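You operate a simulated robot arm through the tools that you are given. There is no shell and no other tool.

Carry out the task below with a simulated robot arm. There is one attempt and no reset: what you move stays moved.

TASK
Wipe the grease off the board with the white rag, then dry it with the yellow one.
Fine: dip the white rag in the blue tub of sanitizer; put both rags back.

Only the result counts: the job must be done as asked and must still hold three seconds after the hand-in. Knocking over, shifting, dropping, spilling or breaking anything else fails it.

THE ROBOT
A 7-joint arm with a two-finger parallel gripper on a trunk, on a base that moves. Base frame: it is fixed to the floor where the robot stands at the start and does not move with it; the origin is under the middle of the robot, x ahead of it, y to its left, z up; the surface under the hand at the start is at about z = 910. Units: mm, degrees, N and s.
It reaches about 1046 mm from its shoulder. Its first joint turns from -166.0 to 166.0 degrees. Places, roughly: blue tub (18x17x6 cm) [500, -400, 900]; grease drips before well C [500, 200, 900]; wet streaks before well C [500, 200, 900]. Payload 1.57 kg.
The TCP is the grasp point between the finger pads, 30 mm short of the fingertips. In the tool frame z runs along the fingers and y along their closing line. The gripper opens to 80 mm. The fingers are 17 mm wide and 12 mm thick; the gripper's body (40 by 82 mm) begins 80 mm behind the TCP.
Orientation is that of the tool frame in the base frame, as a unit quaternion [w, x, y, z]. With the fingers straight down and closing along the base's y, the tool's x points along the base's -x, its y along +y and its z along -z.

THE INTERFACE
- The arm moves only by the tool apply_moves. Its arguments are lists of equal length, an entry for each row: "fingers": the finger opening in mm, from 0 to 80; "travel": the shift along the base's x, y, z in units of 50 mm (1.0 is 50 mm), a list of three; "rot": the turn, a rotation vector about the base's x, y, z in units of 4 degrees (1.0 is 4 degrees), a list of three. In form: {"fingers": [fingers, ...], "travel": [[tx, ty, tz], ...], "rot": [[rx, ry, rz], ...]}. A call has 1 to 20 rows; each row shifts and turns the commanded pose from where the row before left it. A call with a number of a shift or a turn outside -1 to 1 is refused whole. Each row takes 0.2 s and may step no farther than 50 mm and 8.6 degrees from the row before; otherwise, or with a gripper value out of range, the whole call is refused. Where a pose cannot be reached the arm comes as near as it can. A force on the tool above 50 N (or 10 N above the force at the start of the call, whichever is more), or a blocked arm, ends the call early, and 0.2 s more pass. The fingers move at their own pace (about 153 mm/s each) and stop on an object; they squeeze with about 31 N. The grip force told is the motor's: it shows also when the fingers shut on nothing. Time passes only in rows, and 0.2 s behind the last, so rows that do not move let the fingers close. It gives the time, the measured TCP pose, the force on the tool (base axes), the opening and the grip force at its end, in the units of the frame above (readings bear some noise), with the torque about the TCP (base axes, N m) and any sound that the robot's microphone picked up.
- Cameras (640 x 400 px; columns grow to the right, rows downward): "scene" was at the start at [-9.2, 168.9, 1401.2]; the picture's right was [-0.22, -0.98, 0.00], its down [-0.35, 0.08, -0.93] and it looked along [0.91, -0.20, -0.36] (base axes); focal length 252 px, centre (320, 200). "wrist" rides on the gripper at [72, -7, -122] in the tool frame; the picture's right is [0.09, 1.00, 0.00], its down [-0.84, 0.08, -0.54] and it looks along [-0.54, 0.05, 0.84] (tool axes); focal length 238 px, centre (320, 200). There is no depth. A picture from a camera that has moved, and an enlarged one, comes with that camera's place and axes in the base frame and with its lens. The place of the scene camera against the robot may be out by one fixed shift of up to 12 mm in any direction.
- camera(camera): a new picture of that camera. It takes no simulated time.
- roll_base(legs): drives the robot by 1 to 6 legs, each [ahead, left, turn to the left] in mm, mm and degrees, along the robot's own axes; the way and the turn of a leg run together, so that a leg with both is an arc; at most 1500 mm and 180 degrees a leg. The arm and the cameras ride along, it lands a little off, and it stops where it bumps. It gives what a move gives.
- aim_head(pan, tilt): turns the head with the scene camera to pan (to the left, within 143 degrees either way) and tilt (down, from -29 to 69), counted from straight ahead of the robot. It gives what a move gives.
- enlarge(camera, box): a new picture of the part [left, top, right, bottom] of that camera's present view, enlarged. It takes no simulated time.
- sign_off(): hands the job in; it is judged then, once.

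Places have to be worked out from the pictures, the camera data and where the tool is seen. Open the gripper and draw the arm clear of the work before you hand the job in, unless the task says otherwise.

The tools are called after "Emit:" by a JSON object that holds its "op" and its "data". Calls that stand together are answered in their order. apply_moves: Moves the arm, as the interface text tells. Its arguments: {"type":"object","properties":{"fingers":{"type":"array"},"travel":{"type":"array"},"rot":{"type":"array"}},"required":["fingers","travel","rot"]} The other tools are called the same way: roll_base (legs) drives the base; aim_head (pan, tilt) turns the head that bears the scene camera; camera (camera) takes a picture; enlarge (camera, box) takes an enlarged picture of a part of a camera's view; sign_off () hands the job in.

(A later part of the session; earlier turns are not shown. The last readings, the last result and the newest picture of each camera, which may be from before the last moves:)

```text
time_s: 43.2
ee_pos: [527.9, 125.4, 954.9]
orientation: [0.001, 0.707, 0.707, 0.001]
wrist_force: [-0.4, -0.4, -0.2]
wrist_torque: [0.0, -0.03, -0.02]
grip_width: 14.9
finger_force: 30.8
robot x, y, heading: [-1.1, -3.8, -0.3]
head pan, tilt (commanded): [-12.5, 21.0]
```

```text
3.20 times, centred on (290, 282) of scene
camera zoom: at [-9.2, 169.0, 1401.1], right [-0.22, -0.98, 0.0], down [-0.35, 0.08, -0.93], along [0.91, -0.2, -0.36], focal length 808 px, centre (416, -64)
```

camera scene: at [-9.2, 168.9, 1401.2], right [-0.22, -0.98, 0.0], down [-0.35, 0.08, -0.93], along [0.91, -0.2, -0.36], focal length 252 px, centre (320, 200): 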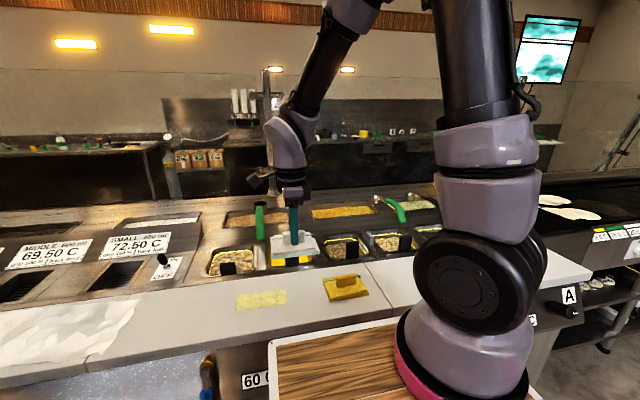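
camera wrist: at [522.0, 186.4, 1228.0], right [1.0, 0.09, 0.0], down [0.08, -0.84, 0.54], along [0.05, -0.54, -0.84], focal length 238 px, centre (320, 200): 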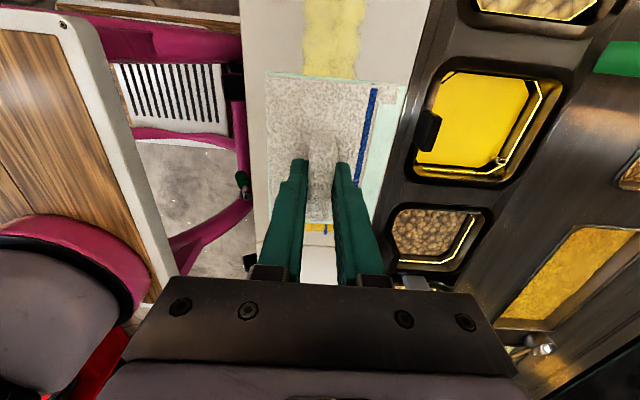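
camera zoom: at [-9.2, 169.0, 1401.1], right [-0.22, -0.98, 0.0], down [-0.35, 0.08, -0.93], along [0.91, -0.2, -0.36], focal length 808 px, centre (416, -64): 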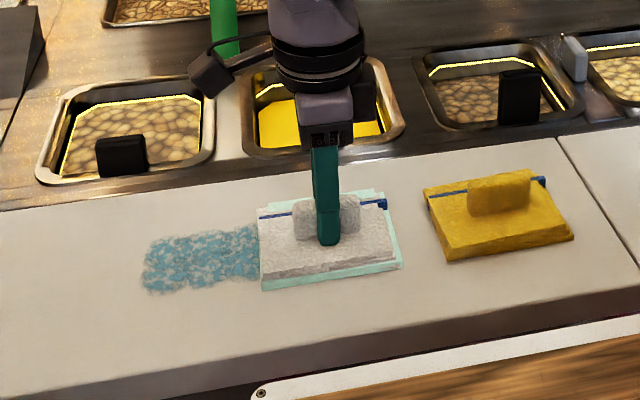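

The patch now shows only wet streaks, no yellow grease in view. I'll lift the white rag straight up and inspect the whole area.

Emit:
{"op": "apply_moves", "data": {"fingers": [0, 0, 0, 0, 0, 0, 0, 0, 0], "travel": [[0, 0, 0.1], [0, 0, 0.2], [0, 0, 0.4], [0, 0, 0.5], [0, 0, 0.5], [0, 0, 0.5], [0, 0, 0.5], [0, 0, 0.3], [0, 0, 0]], "rot": [[0, 0, 0], [0, 0, 0], [0, 0, 0], [0, 0, 0], [0, 0, 0], [0, 0, 0], [0, 0, 0], [0, 0, 0], [0, 0, 0]]}}

Emit:
{"op": "enlarge", "data": {"camera": "scene", "box": [190, 220, 390, 345]}}

Emit:
{"op": "camera", "data": {"camera": "wrist"}}

```text
time_s: 45.2
ee_pos: [527.9, 126.1, 1104.9]
orientation: [0.0, 0.707, 0.707, 0.0]
wrist_force: [0.0, 0.3, -0.8]
wrist_torque: [0.01, -0.01, 0.02]
grip_width: 14.6
finger_force: 31.0
robot x, y, heading: [-0.6, -0.4, -0.1]
head pan, tilt (commanded): [-12.5, 21.0]
```

```text
3.20 times, centred on (290, 282) of scene
camera zoom: at [-9.1, 168.9, 1401.2], right [-0.22, -0.98, 0.0], down [-0.35, 0.08, -0.93], along [0.91, -0.2, -0.36], focal length 808 px, centre (416, -64)
```

zoom: 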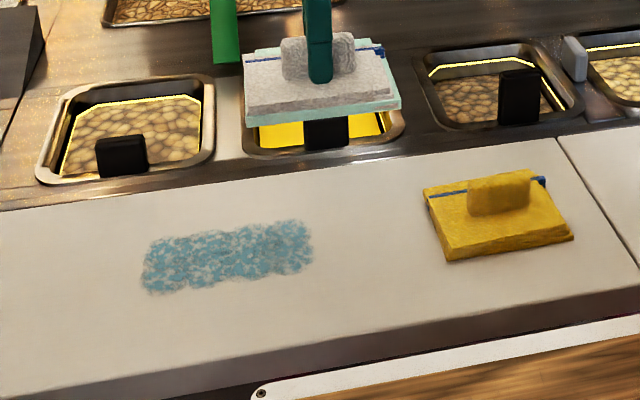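

```text
taken
camera wrist: at [521.1, 196.8, 1228.0], right [1.0, 0.09, 0.0], down [0.08, -0.84, 0.54], along [0.05, -0.54, -0.84], focal length 238 px, centre (320, 200)
```

wrist: 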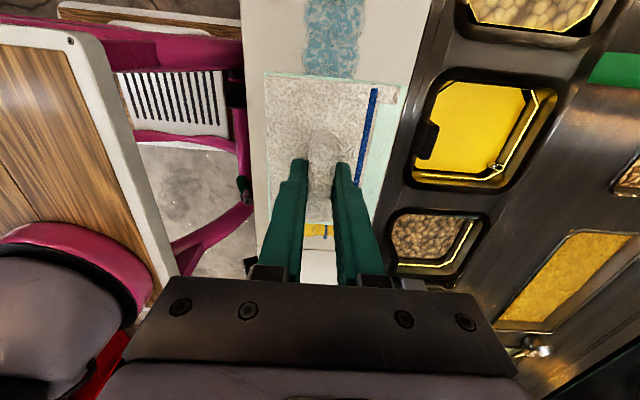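

All the grease is gone and only wet streaks remain. I'll carry the white rag back above its home at TCP [535, -179].

Emit:
{"op": "apply_moves", "data": {"fingers": [0, 0, 0, 0, 0, 0, 0, 0, 0, 0, 0, 0], "travel": [[0.02, -0.3, 0], [0.02, -0.5, 0], [0.02, -0.7, 0], [0.02, -0.7, 0], [0.02, -0.7, 0], [0.02, -0.7, 0], [0.02, -0.7, 0], [0, -0.7, 0], [0, -0.6, 0], [0, -0.3, 0], [0, -0.2, 0], [0, 0, 0]], "rot": [[0, 0, 0], [0, 0, 0], [0, 0, 0], [0, 0, 0], [0, 0, 0], [0, 0, 0], [0, 0, 0], [0, 0, 0], [0, 0, 0], [0, 0, 0], [0, 0, 0], [0, 0, 0]]}}

Emit:
{"op": "camera", "data": {"camera": "wrist"}}

Emit:
{"op": "camera", "data": {"camera": "scene"}}

```text
time_s: 47.8
ee_pos: [535.1, -179.9, 1105.4]
orientation: [0.001, 0.707, 0.707, 0.0]
wrist_force: [0.4, 0.6, -0.4]
wrist_torque: [0.03, -0.03, 0.01]
grip_width: 15.1
finger_force: 31.4
robot x, y, heading: [-0.4, -1.9, 0.1]
head pan, tilt (commanded): [-12.5, 21.0]
```

```text
taken
camera wrist: at [528.9, -108.3, 1227.4], right [1.0, 0.09, 0.0], down [0.08, -0.84, 0.54], along [0.05, -0.54, -0.84], focal length 238 px, centre (320, 200)
```

wrist: 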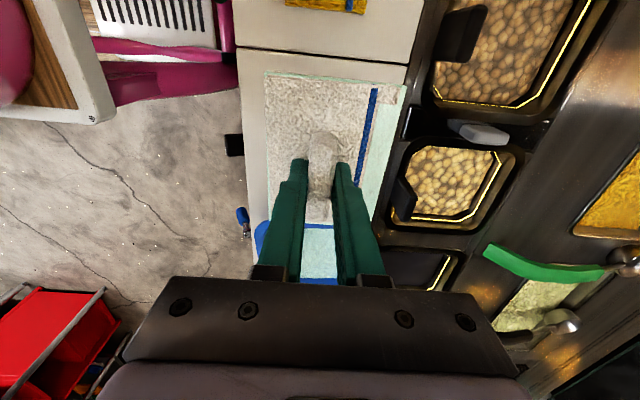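

```text
taken
camera scene: at [-9.1, 168.9, 1401.2], right [-0.22, -0.98, 0.0], down [-0.35, 0.08, -0.93], along [0.91, -0.2, -0.36], focal length 252 px, centre (320, 200)
```

scene: 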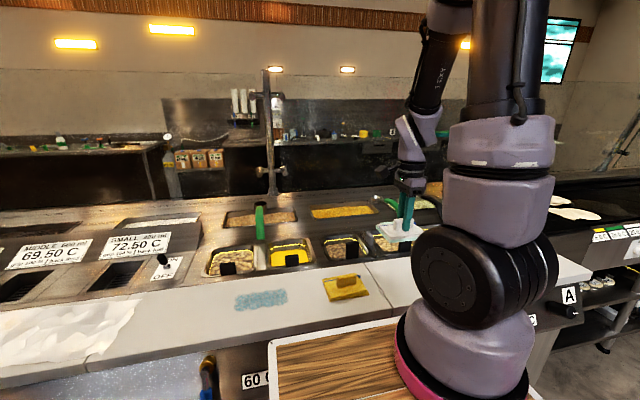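

I'm above the white rag's original spot. I'll lower it gently to the board.

Emit:
{"op": "apply_moves", "data": {"fingers": [0, 0, 0, 0, 0, 0, 0, 0, 0, 0, 0], "travel": [[0, 0.01, -0.3], [0, 0, -0.5], [0, 0, -0.5], [0, 0, -0.5], [0, 0, -0.5], [0, 0, -0.3], [0, 0, -0.2], [0, 0, -0.1], [0, 0, -0.04], [0, 0, -0.02], [0, 0, 0]], "rot": [[0, 0, 0], [0, 0, 0], [0, 0, 0], [0, 0, 0], [0, 0, 0], [0, 0, 0], [0, 0, 0], [0, 0, 0], [0, 0, 0], [0, 0, 0], [0, 0, 0]]}}

```text
time_s: 50.2
ee_pos: [535.6, -179.1, 956.7]
orientation: [0.001, 0.707, 0.708, 0.0]
wrist_force: [-0.3, -0.1, -0.7]
wrist_torque: [-0.01, -0.02, -0.03]
grip_width: 14.8
finger_force: 31.1
robot x, y, heading: [-1.8, -3.6, -0.2]
head pan, tilt (commanded): [-12.5, 21.0]
```

No contact yet at z 956.7; I'll continue down in sub-millimetre steps.

Emit:
{"op": "apply_moves", "data": {"fingers": [0, 0, 0], "travel": [[0, 0, -0.015], [0, 0, -0.015], [0, 0, 0]], "rot": [[0, 0, 0], [0, 0, 0], [0, 0, 0]]}}

```text
time_s: 51.0
ee_pos: [534.7, -178.2, 956.4]
orientation: [0.0, 0.707, 0.707, 0.0]
wrist_force: [0.0, 0.3, -0.3]
wrist_torque: [0.04, -0.02, 0.01]
grip_width: 15.0
finger_force: 30.7
robot x, y, heading: [-2.1, -1.2, -0.4]
head pan, tilt (commanded): [-12.5, 21.0]
```

Emit:
{"op": "apply_moves", "data": {"fingers": [0, 0, 0], "travel": [[0, 0, -0.015], [0, 0, -0.01], [0, 0, 0]], "rot": [[0, 0, 0], [0, 0, 0], [0, 0, 0]]}}

Emit:
{"op": "enlarge", "data": {"camera": "scene", "box": [340, 200, 440, 300]}}

```text
time_s: 51.8
ee_pos: [535.1, -178.7, 954.8]
orientation: [0.001, 0.707, 0.707, 0.001]
wrist_force: [-1.5, 0.8, 32.1]
wrist_torque: [0.0, 0.11, -0.02]
grip_width: 14.8
finger_force: 30.7
robot x, y, heading: [1.5, 0.5, 0.1]
head pan, tilt (commanded): [-12.5, 21.0]
```

```text
4.00 times, centred on (390, 250) of scene
camera zoom: at [-10.0, 169.2, 1401.1], right [-0.22, -0.98, 0.0], down [-0.35, 0.08, -0.93], along [0.91, -0.2, -0.36], focal length 1010 px, centre (40, 0)
```

zoom: 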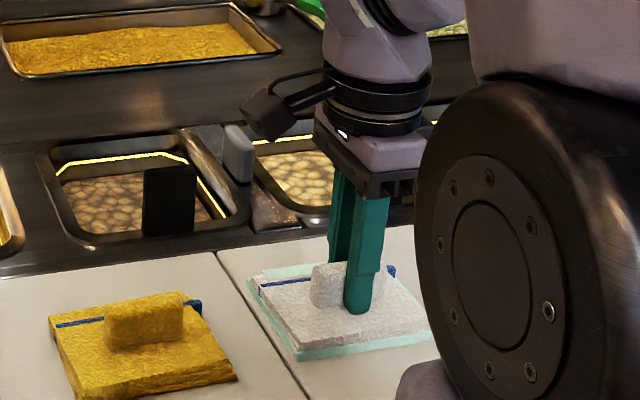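

The rag is on the board now (32 N). I'll relieve the pressure by 1 mm, open the fingers, and rise straight up.

Emit:
{"op": "apply_moves", "data": {"fingers": [0, 40, 50, 50, 50, 50, 50, 50, 50, 50, 50, 50], "travel": [[0, 0, 0.025], [0, 0, 0], [0, 0, 0], [0, 0, 0], [0, 0, 0.04], [0, 0, 0.1], [0, 0, 0.2], [0, 0, 0.3], [0, 0, 0.5], [0, 0, 0.5], [0, 0, 0.3], [0, 0, 0]], "rot": [[0, 0, 0], [0, 0, 0], [0, 0, 0], [0, 0, 0], [0, 0, 0], [0, 0, 0], [0, 0, 0], [0, 0, 0], [0, 0, 0], [0, 0, 0], [0, 0, 0], [0, 0, 0]]}}

Emit:
{"op": "camera", "data": {"camera": "wrist"}}

Emit:
{"op": "enlarge", "data": {"camera": "scene", "box": [340, 200, 440, 300]}}

```text
time_s: 54.4
ee_pos: [534.7, -178.5, 1051.8]
orientation: [0.0, 0.707, 0.707, 0.001]
wrist_force: [-0.6, 0.3, 0.2]
wrist_torque: [-0.01, -0.03, -0.01]
grip_width: 50.1
finger_force: 0.2
robot x, y, heading: [-1.6, 0.0, 0.2]
head pan, tilt (commanded): [-12.5, 21.0]
```

```text
taken
camera wrist: at [528.9, -108.3, 1174.8], right [1.0, 0.09, 0.0], down [0.08, -0.84, 0.54], along [0.05, -0.54, -0.84], focal length 238 px, centre (320, 200)
```

wrist: 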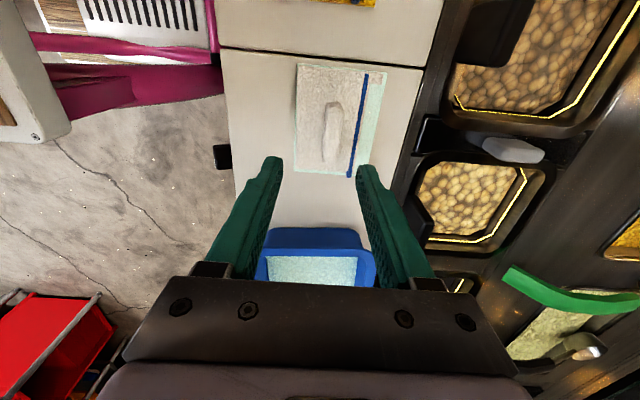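

```text
4.00 times, centred on (390, 250) of scene
camera zoom: at [-9.1, 168.9, 1401.2], right [-0.22, -0.98, 0.0], down [-0.35, 0.08, -0.93], along [0.91, -0.2, -0.36], focal length 1010 px, centre (40, 0)
```

zoom: 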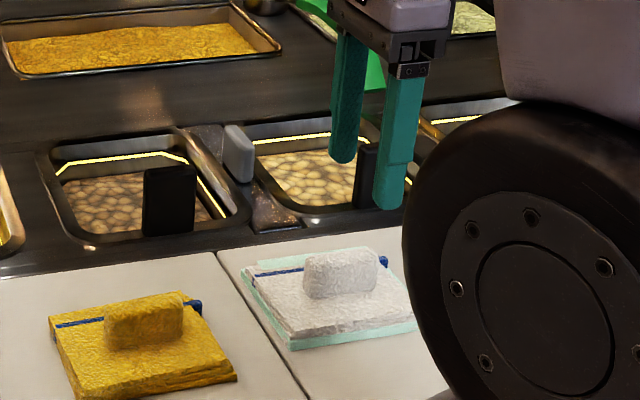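

The white rag is released. I'll enlarge the wrist view to check its position against the original place.

Emit:
{"op": "enlarge", "data": {"camera": "wrist", "box": [256, 40, 416, 190]}}

Emit:
{"op": "enlarge", "data": {"camera": "scene", "box": [300, 240, 430, 320]}}

```text
2.67 times, centred on (336, 115) of wrist
camera zoom: at [528.9, -108.3, 1174.8], right [1.0, 0.09, 0.0], down [0.08, -0.84, 0.54], along [0.05, -0.54, -0.84], focal length 636 px, centre (277, 427)
```

zoom: 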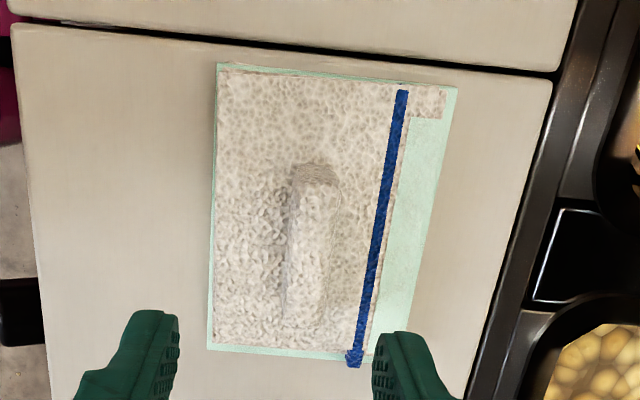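

```text
4.92 times, centred on (365, 280) of scene
camera zoom: at [-9.1, 168.9, 1401.2], right [-0.22, -0.98, 0.0], down [-0.35, 0.08, -0.93], along [0.91, -0.2, -0.36], focal length 1243 px, centre (98, -194)
```

zoom: 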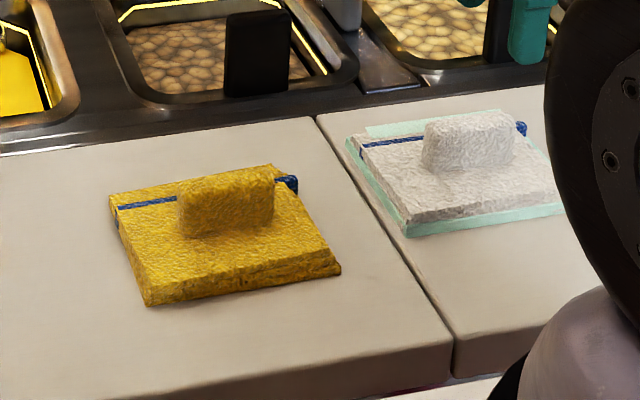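

The rag came back about 12 mm too far in +x; the fingertips seem to have dragged it as they opened under pressure. The fin is now at about x 548. I'll re-grasp it slightly higher, so the tips clear the rag's surface, to set it back precisely.

Emit:
{"op": "apply_moves", "data": {"fingers": [50, 50, 50, 50, 50, 50, 50, 50, 50], "travel": [[0.13, 0, -0.2], [0.13, 0, -0.4], [0, 0, -0.4], [0, 0, -0.3], [0, 0, -0.2], [0, 0, -0.2], [0, 0, -0.1], [0, 0, -0.06], [0, 0, 0]], "rot": [[0, 0, 0], [0, 0, 0], [0, 0, 0], [0, 0, 0], [0, 0, 0], [0, 0, 0], [0, 0, 0], [0, 0, 0], [0, 0, 0]]}}

Emit:
{"op": "enlarge", "data": {"camera": "wrist", "box": [220, 50, 420, 240]}}

```text
time_s: 56.4
ee_pos: [548.5, -179.1, 958.9]
orientation: [0.0, 0.707, 0.708, 0.0]
wrist_force: [0.3, -0.2, 0.1]
wrist_torque: [0.0, 0.05, 0.0]
grip_width: 49.5
finger_force: 0.0
robot x, y, heading: [0.8, -1.2, -0.2]
head pan, tilt (commanded): [-12.5, 21.0]
```

```text
2.11 times, centred on (320, 145) of wrist
camera zoom: at [541.7, -108.4, 1082.1], right [1.0, 0.09, 0.0], down [0.08, -0.84, 0.54], along [0.05, -0.54, -0.84], focal length 502 px, centre (320, 316)
```

zoom: 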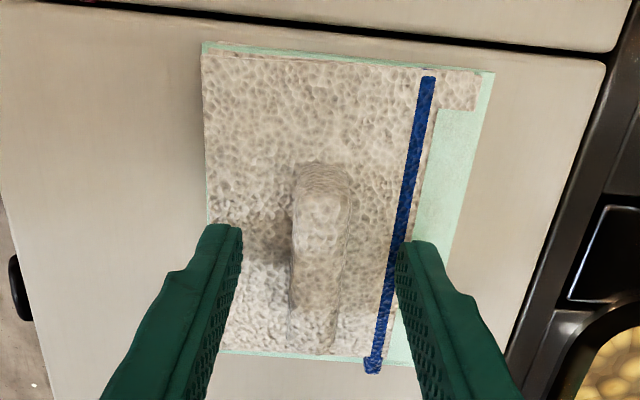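

The fin is centred between the fingers with no contact force. I'll close and read.

Emit:
{"op": "apply_moves", "data": {"fingers": [0, 0, 0, 0], "travel": [[0, 0, 0], [0, 0, 0], [0, 0, 0], [0, 0, 0]], "rot": [[0, 0, 0], [0, 0, 0], [0, 0, 0], [0, 0, 0]]}}

Emit:
{"op": "enlarge", "data": {"camera": "wrist", "box": [220, 50, 420, 240]}}

```text
time_s: 57.4
ee_pos: [548.6, -179.6, 959.5]
orientation: [0.0, 0.707, 0.707, 0.0]
wrist_force: [-0.4, 0.8, 0.0]
wrist_torque: [0.0, 0.0, 0.03]
grip_width: 14.8
finger_force: 31.4
robot x, y, heading: [1.3, 0.6, 0.3]
head pan, tilt (commanded): [-12.5, 21.0]
```

```text
2.11 times, centred on (320, 145) of wrist
camera zoom: at [541.8, -108.4, 1082.1], right [1.0, 0.09, 0.0], down [0.08, -0.84, 0.54], along [0.05, -0.54, -0.84], focal length 502 px, centre (320, 316)
```

zoom: 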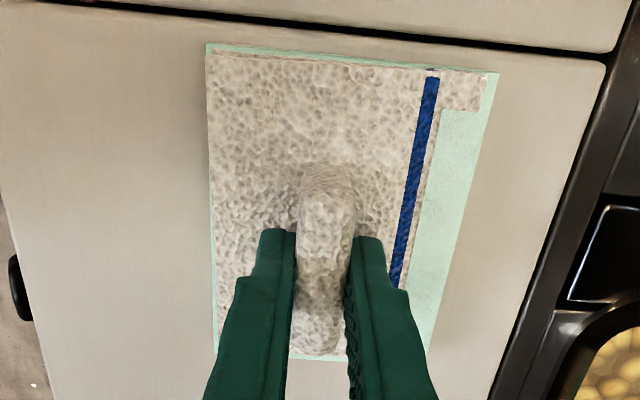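

The grasp is good. I'll lift 8 mm, shift 13.5 mm toward the robot, and come down close to contact again.

Emit:
{"op": "apply_moves", "data": {"fingers": [0, 0, 0, 0, 0, 0, 0, 0, 0, 0], "travel": [[0, 0, 0.08], [0, 0, 0.08], [-0.09, 0, 0], [-0.09, 0.01, 0], [-0.09, 0, 0], [0, 0, 0], [0, 0, -0.06], [0, 0, -0.06], [0, 0, -0.03], [0, 0, 0]], "rot": [[0, 0, 0], [0, 0, 0], [0, 0, 0], [0, 0, 0], [0, 0, 0], [0, 0, 0], [0, 0, 0], [0, 0, 0], [0, 0, 0], [0, 0, 0]]}}

Emit:
{"op": "enlarge", "data": {"camera": "wrist", "box": [220, 50, 420, 240]}}

```text
time_s: 59.6
ee_pos: [534.6, -178.4, 960.1]
orientation: [0.0, 0.707, 0.707, 0.0]
wrist_force: [0.6, 0.5, -1.2]
wrist_torque: [0.0, 0.03, 0.02]
grip_width: 14.8
finger_force: 30.7
robot x, y, heading: [1.7, 2.1, 0.1]
head pan, tilt (commanded): [-12.5, 21.0]
```

```text
2.11 times, centred on (320, 145) of wrist
camera zoom: at [528.4, -107.7, 1082.3], right [1.0, 0.09, 0.0], down [0.08, -0.84, 0.54], along [0.05, -0.54, -0.84], focal length 502 px, centre (320, 316)
```

zoom: 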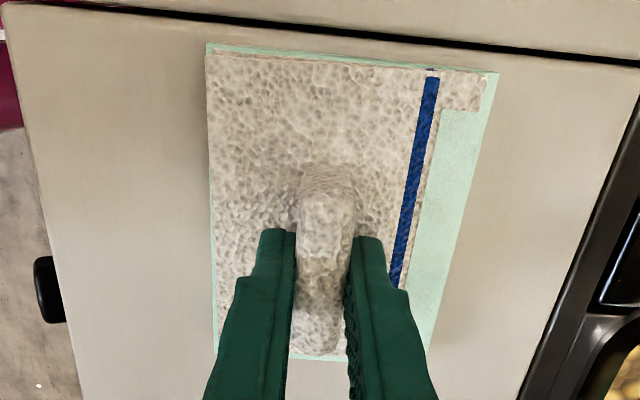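

The rag is hovering under 1 mm above the board at its home. I'll open the fingers gradually without pressing and rise straight up.

Emit:
{"op": "apply_moves", "data": {"fingers": [17, 20, 26, 34, 42, 50, 50, 50, 50, 50, 50, 50], "travel": [[0, 0, 0], [0, 0, 0], [0, 0, 0], [0, 0, 0], [0, 0, 0], [0, 0, 0.04], [0, 0, 0.1], [0, 0, 0.2], [0, 0, 0.4], [0, 0, 0.5], [0, 0, 0.5], [0, 0, 0]], "rot": [[0, 0, 0], [0, 0, 0], [0, 0, 0], [0, 0, 0], [0, 0, 0], [0, 0, 0], [0, 0, 0], [0, 0, 0], [0, 0, 0], [0, 0, 0], [0, 0, 0], [0, 0, 0]]}}

Emit:
{"op": "enlarge", "data": {"camera": "wrist", "box": [256, 40, 416, 190]}}

Emit:
{"op": "enlarge", "data": {"camera": "scene", "box": [300, 240, 430, 320]}}

```text
time_s: 62.2
ee_pos: [535.5, -179.2, 1046.6]
orientation: [0.0, 0.708, 0.706, 0.0]
wrist_force: [0.7, 0.6, 0.7]
wrist_torque: [0.04, 0.02, -0.01]
grip_width: 49.9
finger_force: 0.0
robot x, y, heading: [-0.5, 0.7, -0.0]
head pan, tilt (commanded): [-12.5, 21.0]
```

```text
2.67 times, centred on (336, 115) of wrist
camera zoom: at [529.0, -107.8, 1169.5], right [1.0, 0.09, 0.0], down [0.08, -0.84, 0.54], along [0.05, -0.54, -0.84], focal length 636 px, centre (277, 427)
```

zoom: 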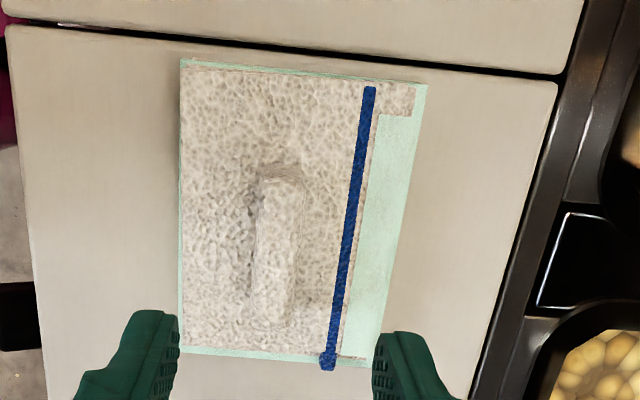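

```text
4.92 times, centred on (365, 280) of scene
camera zoom: at [-9.0, 168.8, 1401.2], right [-0.22, -0.98, 0.0], down [-0.35, 0.08, -0.93], along [0.91, -0.2, -0.36], focal length 1243 px, centre (98, -194)
```

zoom: 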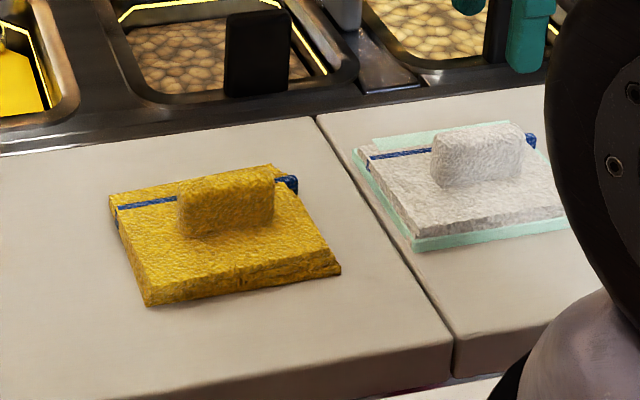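

The white rag now matches its original position. Next is the yellow rag, whose fin I estimate at [524, -23], turned about 2.6°. I'll move above it and look.

Emit:
{"op": "apply_moves", "data": {"fingers": [60, 60, 60, 60, 60, 60, 60, 60], "travel": [[-0.03, 0.3, 0.2], [-0.04, 0.6, 0.2], [-0.04, 0.6, 0], [-0.04, 0.6, 0], [-0.04, 0.5, 0], [-0.04, 0.4, 0], [0, 0.12, 0], [0, 0, 0]], "rot": [[0, 0, 0], [0, 0, 0], [0, 0, 0], [0, 0, 0], [0, 0, 0], [0, 0, 0], [0, 0, 0], [0, 0, 0]]}}

Emit:
{"op": "camera", "data": {"camera": "wrist"}}

Emit:
{"op": "enlarge", "data": {"camera": "wrist", "box": [240, 40, 400, 190]}}

```text
time_s: 64.0
ee_pos: [524.8, -23.6, 1065.7]
orientation: [-0.001, 0.707, 0.707, 0.0]
wrist_force: [-0.6, 1.0, -0.7]
wrist_torque: [-0.01, 0.06, 0.03]
grip_width: 60.2
finger_force: 0.1
robot x, y, heading: [3.5, -1.2, -0.3]
head pan, tilt (commanded): [-12.5, 21.0]
```

```text
taken
camera wrist: at [516.4, 48.5, 1188.9], right [1.0, 0.09, 0.0], down [0.08, -0.84, 0.54], along [0.05, -0.54, -0.84], focal length 238 px, centre (320, 200)
```

wrist: 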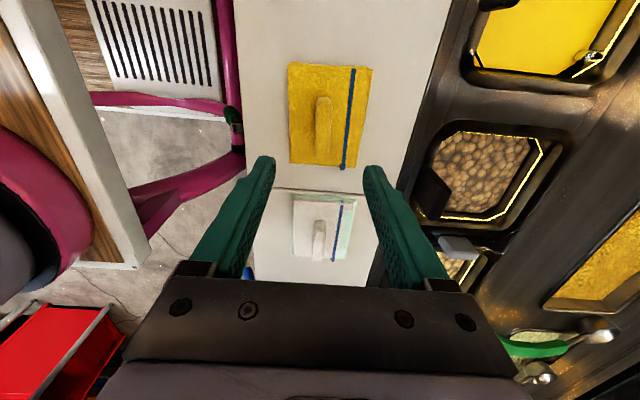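

```text
2.67 times, centred on (320, 115) of wrist
camera zoom: at [516.4, 48.5, 1188.9], right [1.0, 0.09, 0.0], down [0.08, -0.84, 0.54], along [0.05, -0.54, -0.84], focal length 636 px, centre (320, 427)
```

zoom: 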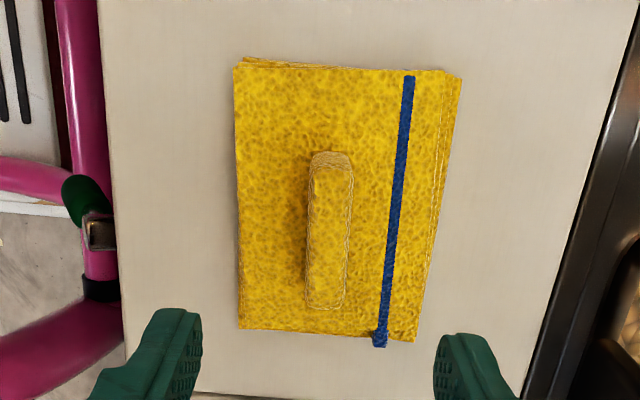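

The yellow fin is centred near [525.3, -20] and tilted about +2.5°. I'll align the gripper to it, shift slightly and descend around the fin, stopping with the tips just above the rag's surface.

Emit:
{"op": "apply_moves", "data": {"fingers": [50, 50, 50, 50, 50, 50, 50, 50, 50], "travel": [[0.04, 0.05, -0.2], [0, 0, -0.4], [0, 0, -0.4], [0, 0, -0.4], [0, 0, -0.3], [0, 0, -0.2], [0, 0, -0.1], [0, 0, -0.1], [0, 0, 0]], "rot": [[0, 0, 0.62], [0, 0, 0], [0, 0, 0], [0, 0, 0], [0, 0, 0], [0, 0, 0], [0, 0, 0], [0, 0, 0], [0, 0, 0]]}}

Emit:
{"op": "camera", "data": {"camera": "wrist"}}

Emit:
{"op": "enlarge", "data": {"camera": "wrist", "box": [220, 50, 420, 240]}}

```text
time_s: 66.0
ee_pos: [526.9, -19.8, 962.3]
orientation: [-0.001, 0.691, 0.723, 0.0]
wrist_force: [0.1, 0.2, 0.5]
wrist_torque: [0.01, 0.0, -0.01]
grip_width: 50.0
finger_force: 0.1
robot x, y, heading: [1.3, -0.3, -0.1]
head pan, tilt (commanded): [-12.5, 21.0]
```

```text
taken
camera wrist: at [517.7, 51.1, 1084.1], right [0.99, 0.14, 0.0], down [0.11, -0.83, 0.54], along [0.07, -0.54, -0.84], focal length 238 px, centre (320, 200)
```

wrist: 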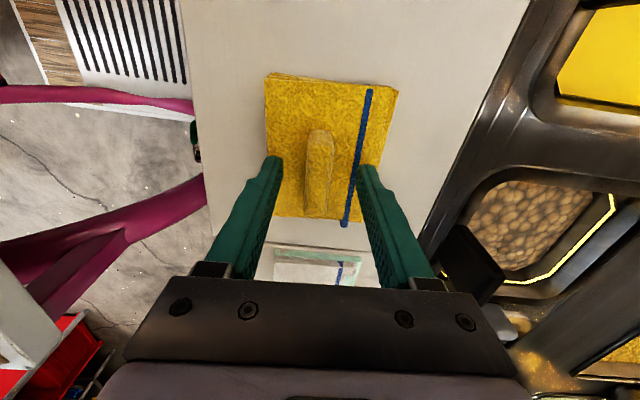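

```text
2.11 times, centred on (320, 145) of wrist
camera zoom: at [517.7, 51.1, 1084.1], right [0.99, 0.14, 0.0], down [0.11, -0.83, 0.54], along [0.07, -0.54, -0.84], focal length 502 px, centre (320, 316)
```

zoom: 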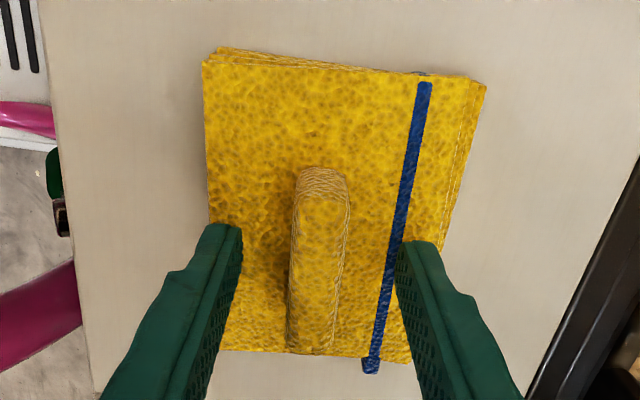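

The fin is centred and aligned between the fingers. I'll lower 3 mm more and close.

Emit:
{"op": "apply_moves", "data": {"fingers": [50, 50, 0, 0, 0, 0], "travel": [[0, 0, -0.04], [0, 0, -0.02], [0, 0, 0], [0, 0, 0], [0, 0, 0], [0, 0, 0]], "rot": [[0, 0, 0], [0, 0, 0], [0, 0, 0], [0, 0, 0], [0, 0, 0], [0, 0, 0]]}}

Emit:
{"op": "enlarge", "data": {"camera": "wrist", "box": [220, 50, 420, 240]}}

```text
time_s: 67.4
ee_pos: [526.2, -19.4, 959.0]
orientation: [-0.001, 0.692, 0.722, -0.001]
wrist_force: [0.4, 0.3, -0.9]
wrist_torque: [0.01, 0.01, -0.01]
grip_width: 14.6
finger_force: 30.7
robot x, y, heading: [-3.7, -1.0, -0.2]
head pan, tilt (commanded): [-12.5, 21.0]
```

```text
2.11 times, centred on (320, 145) of wrist
camera zoom: at [517.5, 51.1, 1081.1], right [0.99, 0.14, 0.0], down [0.12, -0.83, 0.54], along [0.07, -0.54, -0.84], focal length 502 px, centre (320, 316)
```

zoom: 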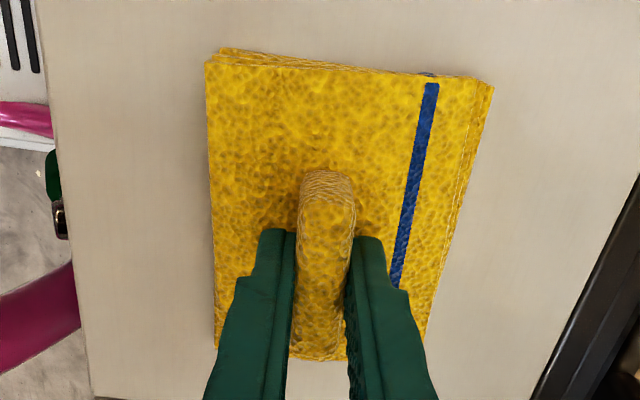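

Grasped at 14.6 mm with only about 1.3 mm of shift in +x. I'll lift the yellow rag and carry it to above the wet streaks at about [529, 125].

Emit:
{"op": "apply_moves", "data": {"fingers": [0, 0, 0, 0, 0, 0, 0, 0, 0, 0, 0, 0, 0, 0], "travel": [[0, 0, 0.1], [0, 0, 0.2], [0, 0, 0.4], [0, 0, 0.5], [0, 0, 0.4], [0, 0, 0.2], [0.01, 0.3, 0.1], [0.01, 0.5, 0], [0.01, 0.6, 0], [0.01, 0.6, 0], [0.01, 0.5, 0], [0, 0.3, 0], [0, 0.1, 0], [0, 0, 0]], "rot": [[0, 0, 0], [0, 0, 0], [0, 0, 0], [0, 0, 0], [0, 0, 0], [0, 0, 0], [0, 0, 0], [0, 0, 0], [0, 0, 0], [0, 0, 0], [0, 0, 0], [0, 0, 0], [0, 0, 0], [0, 0, 0]]}}

Emit:
{"op": "camera", "data": {"camera": "wrist"}}

Emit:
{"op": "enlarge", "data": {"camera": "scene", "box": [190, 200, 410, 338]}}

```text
time_s: 70.4
ee_pos: [528.3, 126.0, 1052.1]
orientation: [0.0, 0.692, 0.722, 0.0]
wrist_force: [0.0, -1.0, -0.2]
wrist_torque: [0.02, 0.0, 0.01]
grip_width: 14.8
finger_force: 31.2
robot x, y, heading: [2.4, -0.2, 0.0]
head pan, tilt (commanded): [-12.5, 21.0]
```

```text
taken
camera wrist: at [518.2, 196.4, 1175.8], right [0.99, 0.14, 0.0], down [0.11, -0.83, 0.54], along [0.07, -0.54, -0.84], focal length 238 px, centre (320, 200)
```

wrist: 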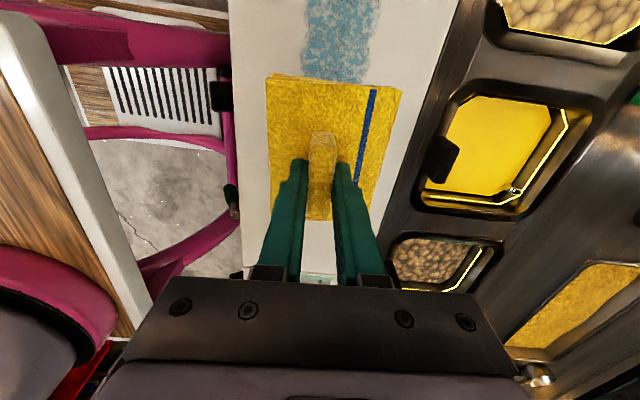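

```text
2.90 times, centred on (300, 269) of scene
camera zoom: at [-9.2, 168.9, 1401.2], right [-0.22, -0.98, 0.0], down [-0.35, 0.08, -0.93], along [0.91, -0.2, -0.36], focal length 732 px, centre (378, 0)
```

zoom: 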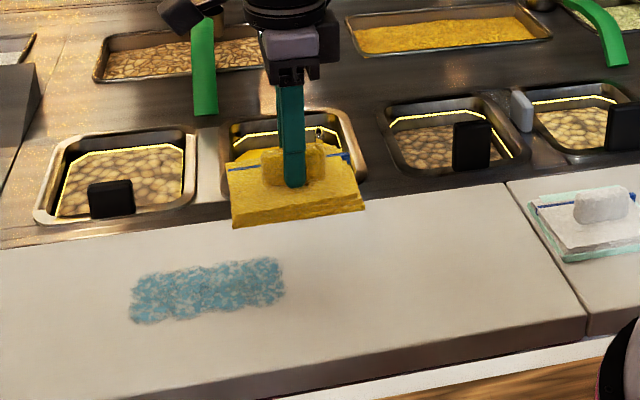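

The yellow rag is held well and the streaks are ahead. I'll lower to just above contact (about z 961).

Emit:
{"op": "apply_moves", "data": {"fingers": [0, 0, 0, 0, 0, 0, 0, 0, 0], "travel": [[0, 0, -0.3], [0, 0, -0.4], [0, 0, -0.4], [0, 0, -0.3], [0, 0, -0.2], [0, 0, -0.1], [0, 0, -0.1], [0, 0, -0.04], [0, 0, 0]], "rot": [[0, 0, 0], [0, 0, 0], [0, 0, 0], [0, 0, 0], [0, 0, 0], [0, 0, 0], [0, 0, 0], [0, 0, 0], [0, 0, 0]]}}

```text
time_s: 72.4
ee_pos: [528.2, 126.2, 962.1]
orientation: [0.0, 0.692, 0.722, -0.001]
wrist_force: [0.1, 0.3, 0.0]
wrist_torque: [0.0, -0.04, -0.01]
grip_width: 14.7
finger_force: 31.1
robot x, y, heading: [3.3, 0.9, 0.1]
head pan, tilt (commanded): [-12.5, 21.0]
```

No contact yet at z 962. I'll step down in 1 mm increments to find the board.

Emit:
{"op": "apply_moves", "data": {"fingers": [0, 0, 0, 0], "travel": [[0, 0, -0.02], [0, 0, -0.02], [0, 0, -0.02], [0, 0, 0]], "rot": [[0, 0, 0], [0, 0, 0], [0, 0, 0], [0, 0, 0]]}}

```text
time_s: 73.4
ee_pos: [527.5, 125.3, 959.1]
orientation: [0.0, 0.691, 0.723, 0.0]
wrist_force: [0.2, 0.0, 0.2]
wrist_torque: [0.02, -0.01, 0.02]
grip_width: 14.9
finger_force: 30.7
robot x, y, heading: [1.0, 0.7, 0.1]
head pan, tilt (commanded): [-12.5, 21.0]
```

Emit:
{"op": "apply_moves", "data": {"fingers": [0, 0, 0], "travel": [[0, 0, -0.015], [0, 0, -0.015], [0, 0, 0]], "rot": [[0, 0, 0], [0, 0, 0], [0, 0, 0]]}}

```text
time_s: 74.2
ee_pos: [527.5, 125.2, 958.0]
orientation: [0.0, 0.691, 0.723, 0.001]
wrist_force: [-1.3, -0.6, 30.9]
wrist_torque: [-0.08, 0.08, -0.06]
grip_width: 14.9
finger_force: 31.4
robot x, y, heading: [-4.9, -0.3, 0.0]
head pan, tilt (commanded): [-12.5, 21.0]
```

Contact at 31 N. I'll ease off 0.5 mm and start the drying sweep along +y.

Emit:
{"op": "apply_moves", "data": {"fingers": [0, 0, 0, 0, 0, 0, 0, 0, 0, 0, 0], "travel": [[0, 0, 0.01], [0, 0.1, 0], [0, 0.2, 0], [0, 0.2, 0], [0, 0.2, 0], [0, 0.2, 0], [0, 0.2, 0], [0, 0.2, 0], [0, 0.2, 0], [0, 0.1, 0], [0, 0, 0]], "rot": [[0, 0, 0], [0, 0, 0], [0, 0, 0], [0, 0, 0], [0, 0, 0], [0, 0, 0], [0, 0, 0], [0, 0, 0], [0, 0, 0], [0, 0, 0], [0, 0, 0]]}}

Emit:
{"op": "enlarge", "data": {"camera": "scene", "box": [190, 220, 390, 345]}}

```text
time_s: 76.6
ee_pos: [527.1, 205.2, 956.9]
orientation: [-0.001, 0.692, 0.722, 0.0]
wrist_force: [-0.1, -7.4, 18.7]
wrist_torque: [-0.11, 0.02, -0.03]
grip_width: 14.7
finger_force: 30.7
robot x, y, heading: [-1.9, -3.6, -0.1]
head pan, tilt (commanded): [-12.5, 21.0]
```

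```text
3.20 times, centred on (290, 282) of scene
camera zoom: at [-9.6, 168.5, 1401.2], right [-0.22, -0.98, 0.0], down [-0.35, 0.08, -0.93], along [0.91, -0.2, -0.36], focal length 808 px, centre (416, -64)
```

zoom: 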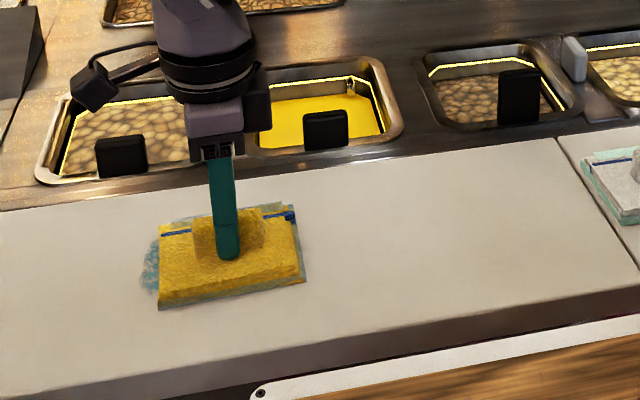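

The streaks behind the yellow rag are gone and the pressing force is steady at 19 N. I'll continue to the far end.

Emit:
{"op": "apply_moves", "data": {"fingers": [0, 0, 0, 0, 0, 0, 0, 0, 0, 0], "travel": [[0, 0.1, 0], [0, 0.2, 0], [0, 0.2, 0], [0, 0.2, 0], [0, 0.2, 0], [0, 0.2, 0], [0, 0.2, 0], [0, 0.2, 0], [0, 0.2, 0], [0, 0.1, 0]], "rot": [[0, 0, 0], [0, 0, 0], [0, 0, 0], [0, 0, 0], [0, 0, 0], [0, 0, 0], [0, 0, 0], [0, 0, 0], [0, 0, 0], [0, 0, 0]]}}

Emit:
{"op": "enlarge", "data": {"camera": "scene", "box": [190, 220, 390, 345]}}

```text
time_s: 78.8
ee_pos: [526.3, 295.1, 957.3]
orientation: [0.0, 0.691, 0.722, 0.0]
wrist_force: [-0.4, -3.7, 10.2]
wrist_torque: [-0.08, 0.03, 0.0]
grip_width: 14.6
finger_force: 30.5
robot x, y, heading: [-0.4, -0.4, 0.2]
head pan, tilt (commanded): [-12.5, 21.0]
```

```text
3.20 times, centred on (290, 282) of scene
camera zoom: at [-9.4, 168.6, 1401.2], right [-0.22, -0.98, 0.0], down [-0.35, 0.08, -0.93], along [0.91, -0.2, -0.36], focal length 808 px, centre (416, -64)
```

zoom: 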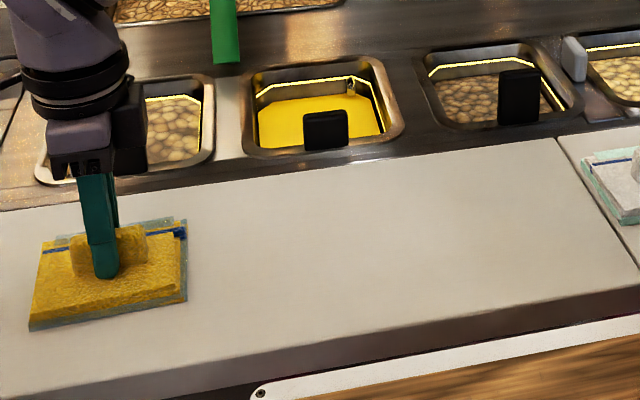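

The board looks clean and dry behind the rag. I'll make the return pass to be thorough over the far end.

Emit:
{"op": "apply_moves", "data": {"fingers": [0, 0, 0, 0, 0, 0, 0, 0, 0, 0], "travel": [[0, -0.1, -0.006], [0, -0.2, 0], [0, -0.2, 0], [0, -0.2, 0], [0, -0.2, 0], [0, -0.2, 0], [0, -0.2, 0], [0, -0.2, 0], [0, -0.2, 0], [0, -0.1, 0]], "rot": [[0, 0, 0], [0, 0, 0], [0, 0, 0], [0, 0, 0], [0, 0, 0], [0, 0, 0], [0, 0, 0], [0, 0, 0], [0, 0, 0], [0, 0, 0]]}}

Emit:
{"op": "apply_moves", "data": {"fingers": [0, 0, 0, 0, 0, 0, 0, 0, 0], "travel": [[0, -0.1, 0], [0, -0.2, 0], [0, -0.2, 0], [0, -0.2, 0], [0, -0.2, 0], [0, -0.2, 0], [0, -0.2, 0], [0, -0.2, 0], [0, -0.1, 0]], "rot": [[0, 0, 0], [0, 0, 0], [0, 0, 0], [0, 0, 0], [0, 0, 0], [0, 0, 0], [0, 0, 0], [0, 0, 0], [0, 0, 0]]}}

Emit:
{"op": "enlarge", "data": {"camera": "scene", "box": [190, 220, 390, 345]}}

```text
time_s: 81.0
ee_pos: [526.3, 203.6, 958.2]
orientation: [0.0, 0.692, 0.722, 0.0]
wrist_force: [-0.5, 3.6, 9.6]
wrist_torque: [0.03, -0.03, 0.0]
grip_width: 14.6
finger_force: 31.4
robot x, y, heading: [-1.0, -1.6, -0.3]
head pan, tilt (commanded): [-12.5, 21.0]
```

```text
time_s: 83.0
ee_pos: [527.3, 125.1, 957.4]
orientation: [0.0, 0.691, 0.723, 0.0]
wrist_force: [-0.3, 0.5, -0.8]
wrist_torque: [-0.02, 0.02, 0.0]
grip_width: 15.0
finger_force: 30.8
robot x, y, heading: [0.7, 1.7, 0.1]
head pan, tilt (commanded): [-12.5, 21.0]
```

```text
3.20 times, centred on (290, 282) of scene
camera zoom: at [-9.2, 168.9, 1401.1], right [-0.22, -0.98, 0.0], down [-0.35, 0.08, -0.93], along [0.91, -0.2, -0.36], focal length 808 px, centre (416, -64)
```

zoom: 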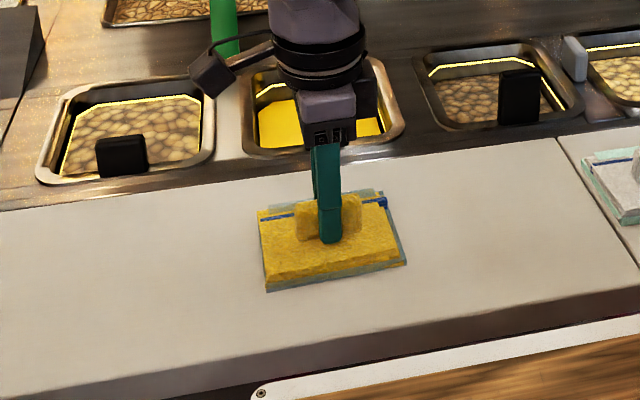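

The board is visibly clean. I'll lift the yellow rag and inspect the whole area, including where it now rests.

Emit:
{"op": "apply_moves", "data": {"fingers": [0, 0, 0, 0, 0, 0, 0, 0], "travel": [[0, 0, 0.1], [0, 0, 0.2], [0, 0, 0.4], [0, 0, 0.5], [0, 0, 0.4], [0, 0, 0.2], [0, 0, 0.1], [0, 0, 0]], "rot": [[0, 0, 0], [0, 0, 0], [0, 0, 0], [0, 0, 0], [0, 0, 0], [0, 0, 0], [0, 0, 0], [0, 0, 0]]}}

Emit:
{"op": "enlarge", "data": {"camera": "scene", "box": [190, 200, 410, 338]}}

Emit:
{"op": "camera", "data": {"camera": "wrist"}}

```text
time_s: 84.8
ee_pos: [528.5, 125.1, 1050.7]
orientation: [0.0, 0.692, 0.722, 0.0]
wrist_force: [0.3, 0.4, -0.9]
wrist_torque: [0.01, 0.03, 0.0]
grip_width: 14.6
finger_force: 31.2
robot x, y, heading: [-2.2, 3.3, 0.0]
head pan, tilt (commanded): [-12.5, 21.0]
```

```text
2.90 times, centred on (300, 269) of scene
camera zoom: at [-9.1, 168.9, 1401.2], right [-0.22, -0.98, 0.0], down [-0.35, 0.08, -0.93], along [0.91, -0.2, -0.36], focal length 732 px, centre (378, 0)
```

zoom: 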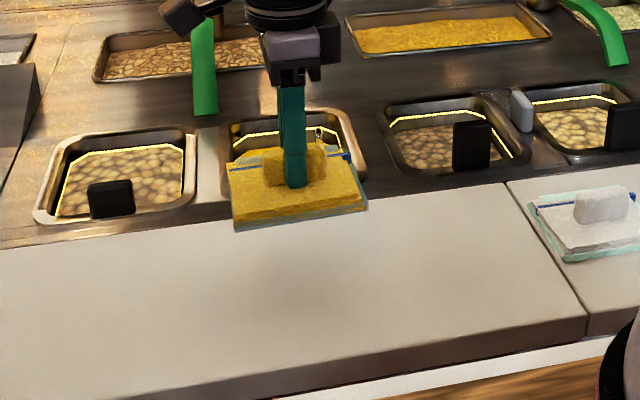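

```text
taken
camera wrist: at [518.9, 195.5, 1174.4], right [0.99, 0.14, 0.0], down [0.11, -0.83, 0.54], along [0.07, -0.54, -0.84], focal length 238 px, centre (320, 200)
```

wrist: 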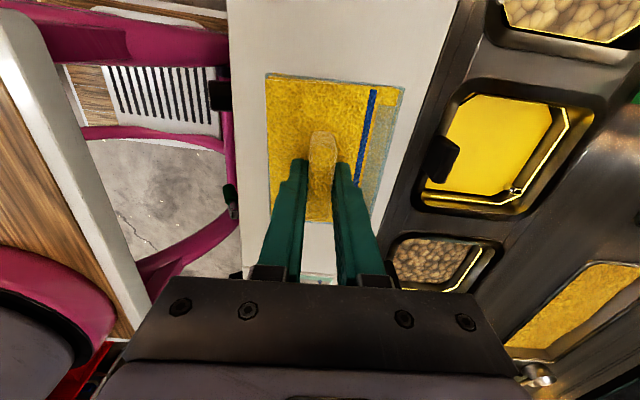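

No grease and no streaks remain. I'll carry the yellow rag back above its home, correcting for the small shift at grasp.

Emit:
{"op": "apply_moves", "data": {"fingers": [0, 0, 0, 0, 0, 0, 0, 0], "travel": [[-0.01, -0.3, 0], [-0.02, -0.5, 0], [-0.02, -0.6, 0], [-0.02, -0.6, 0], [-0.006, -0.5, 0], [0, -0.3, 0], [0, -0.1, 0], [0, 0, 0]], "rot": [[0, 0, 0], [0, 0, 0], [0, 0, 0], [0, 0, 0], [0, 0, 0], [0, 0, 0], [0, 0, 0], [0, 0, 0]]}}

Emit:
{"op": "camera", "data": {"camera": "wrist"}}

```text
time_s: 86.6
ee_pos: [524.1, -20.2, 1052.5]
orientation: [0.0, 0.692, 0.722, 0.0]
wrist_force: [0.4, 0.0, -0.2]
wrist_torque: [-0.03, 0.0, 0.02]
grip_width: 15.0
finger_force: 30.4
robot x, y, heading: [1.5, -2.4, 0.0]
head pan, tilt (commanded): [-12.5, 21.0]
```

```text
taken
camera wrist: at [514.3, 50.7, 1174.9], right [0.99, 0.14, 0.0], down [0.11, -0.83, 0.54], along [0.07, -0.54, -0.84], focal length 238 px, centre (320, 200)
```

wrist: 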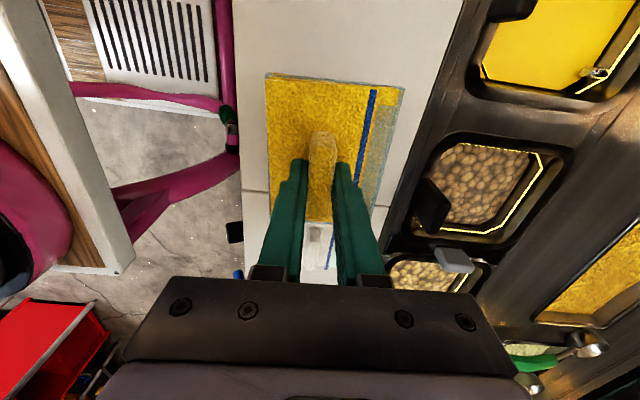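

I'm about 1.5 mm short in x, which I'll correct while lowering to just above contact.

Emit:
{"op": "apply_moves", "data": {"fingers": [0, 0, 0, 0, 0, 0, 0, 0, 0], "travel": [[0.03, 0, -0.3], [0, 0, -0.4], [0, 0, -0.4], [0, 0, -0.3], [0, 0, -0.2], [0, 0, -0.1], [0, 0, -0.1], [0, 0, -0.06], [0, 0, 0]], "rot": [[0, 0, 0], [0, 0, 0], [0, 0, 0], [0, 0, 0], [0, 0, 0], [0, 0, 0], [0, 0, 0], [0, 0, 0], [0, 0, 0]]}}

Emit:
{"op": "enlarge", "data": {"camera": "wrist", "box": [220, 50, 420, 240]}}

Emit:
{"op": "enlarge", "data": {"camera": "scene", "box": [300, 240, 430, 320]}}

```text
time_s: 88.6
ee_pos: [526.4, -19.6, 959.9]
orientation: [-0.001, 0.692, 0.722, -0.002]
wrist_force: [-0.7, 1.3, -0.1]
wrist_torque: [0.01, -0.02, 0.02]
grip_width: 14.8
finger_force: 31.2
robot x, y, heading: [-1.2, -4.1, -0.0]
head pan, tilt (commanded): [-12.5, 21.0]
```

```text
2.11 times, centred on (320, 145) of wrist
camera zoom: at [517.5, 50.6, 1081.9], right [0.99, 0.14, 0.0], down [0.12, -0.83, 0.54], along [0.07, -0.54, -0.84], focal length 502 px, centre (320, 316)
```

zoom: 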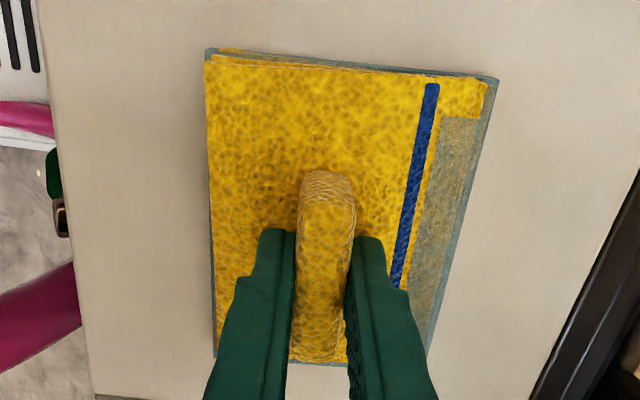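

```text
4.92 times, centred on (365, 280) of scene
camera zoom: at [-9.1, 168.9, 1401.2], right [-0.22, -0.98, 0.0], down [-0.35, 0.08, -0.93], along [0.91, -0.2, -0.36], focal length 1243 px, centre (98, -194)
```

zoom: 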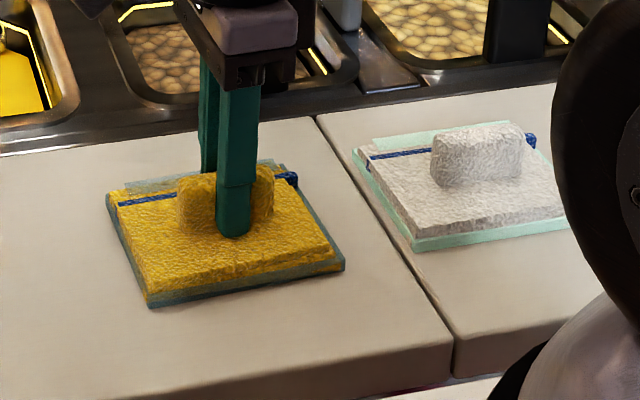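

The yellow rag is aligned with its original place in the scene view, hovering 1–2 mm up. I'll lower in small steps until it just touches.

Emit:
{"op": "apply_moves", "data": {"fingers": [0, 0, 0], "travel": [[-0.02, 0, -0.02], [0, 0, -0.015], [0, 0, 0]], "rot": [[0, 0, 0], [0, 0, 0], [0, 0, 0]]}}

```text
time_s: 89.4
ee_pos: [527.7, -19.6, 957.8]
orientation: [-0.001, 0.692, 0.722, -0.001]
wrist_force: [0.3, 0.5, 0.0]
wrist_torque: [-0.03, 0.01, 0.02]
grip_width: 14.7
finger_force: 31.0
robot x, y, heading: [-0.4, 0.6, -0.1]
head pan, tilt (commanded): [-12.5, 21.0]
```

Emit:
{"op": "apply_moves", "data": {"fingers": [0, 0], "travel": [[0, 0, -0.015], [0, 0, 0]], "rot": [[0, 0, 0], [0, 0, 0]]}}

```text
time_s: 90.0
ee_pos: [525.6, -18.6, 956.9]
orientation: [-0.001, 0.691, 0.723, 0.0]
wrist_force: [-1.4, -1.9, 24.8]
wrist_torque: [-0.16, -0.03, 0.0]
grip_width: 14.8
finger_force: 30.3
robot x, y, heading: [-0.5, 0.2, 0.3]
head pan, tilt (commanded): [-12.5, 21.0]
```

Contact at 25 N. I'll back off 1.5 mm so nothing presses, and confirm the force is zero before opening.

Emit:
{"op": "apply_moves", "data": {"fingers": [0, 0], "travel": [[0, 0, 0.03], [0, 0, 0]], "rot": [[0, 0, 0], [0, 0, 0]]}}

```text
time_s: 90.6
ee_pos: [526.9, -18.8, 957.6]
orientation: [0.0, 0.692, 0.722, -0.001]
wrist_force: [0.3, 1.2, -0.4]
wrist_torque: [-0.01, 0.02, -0.01]
grip_width: 14.9
finger_force: 30.9
robot x, y, heading: [1.0, 2.8, -0.1]
head pan, tilt (commanded): [-12.5, 21.0]
```

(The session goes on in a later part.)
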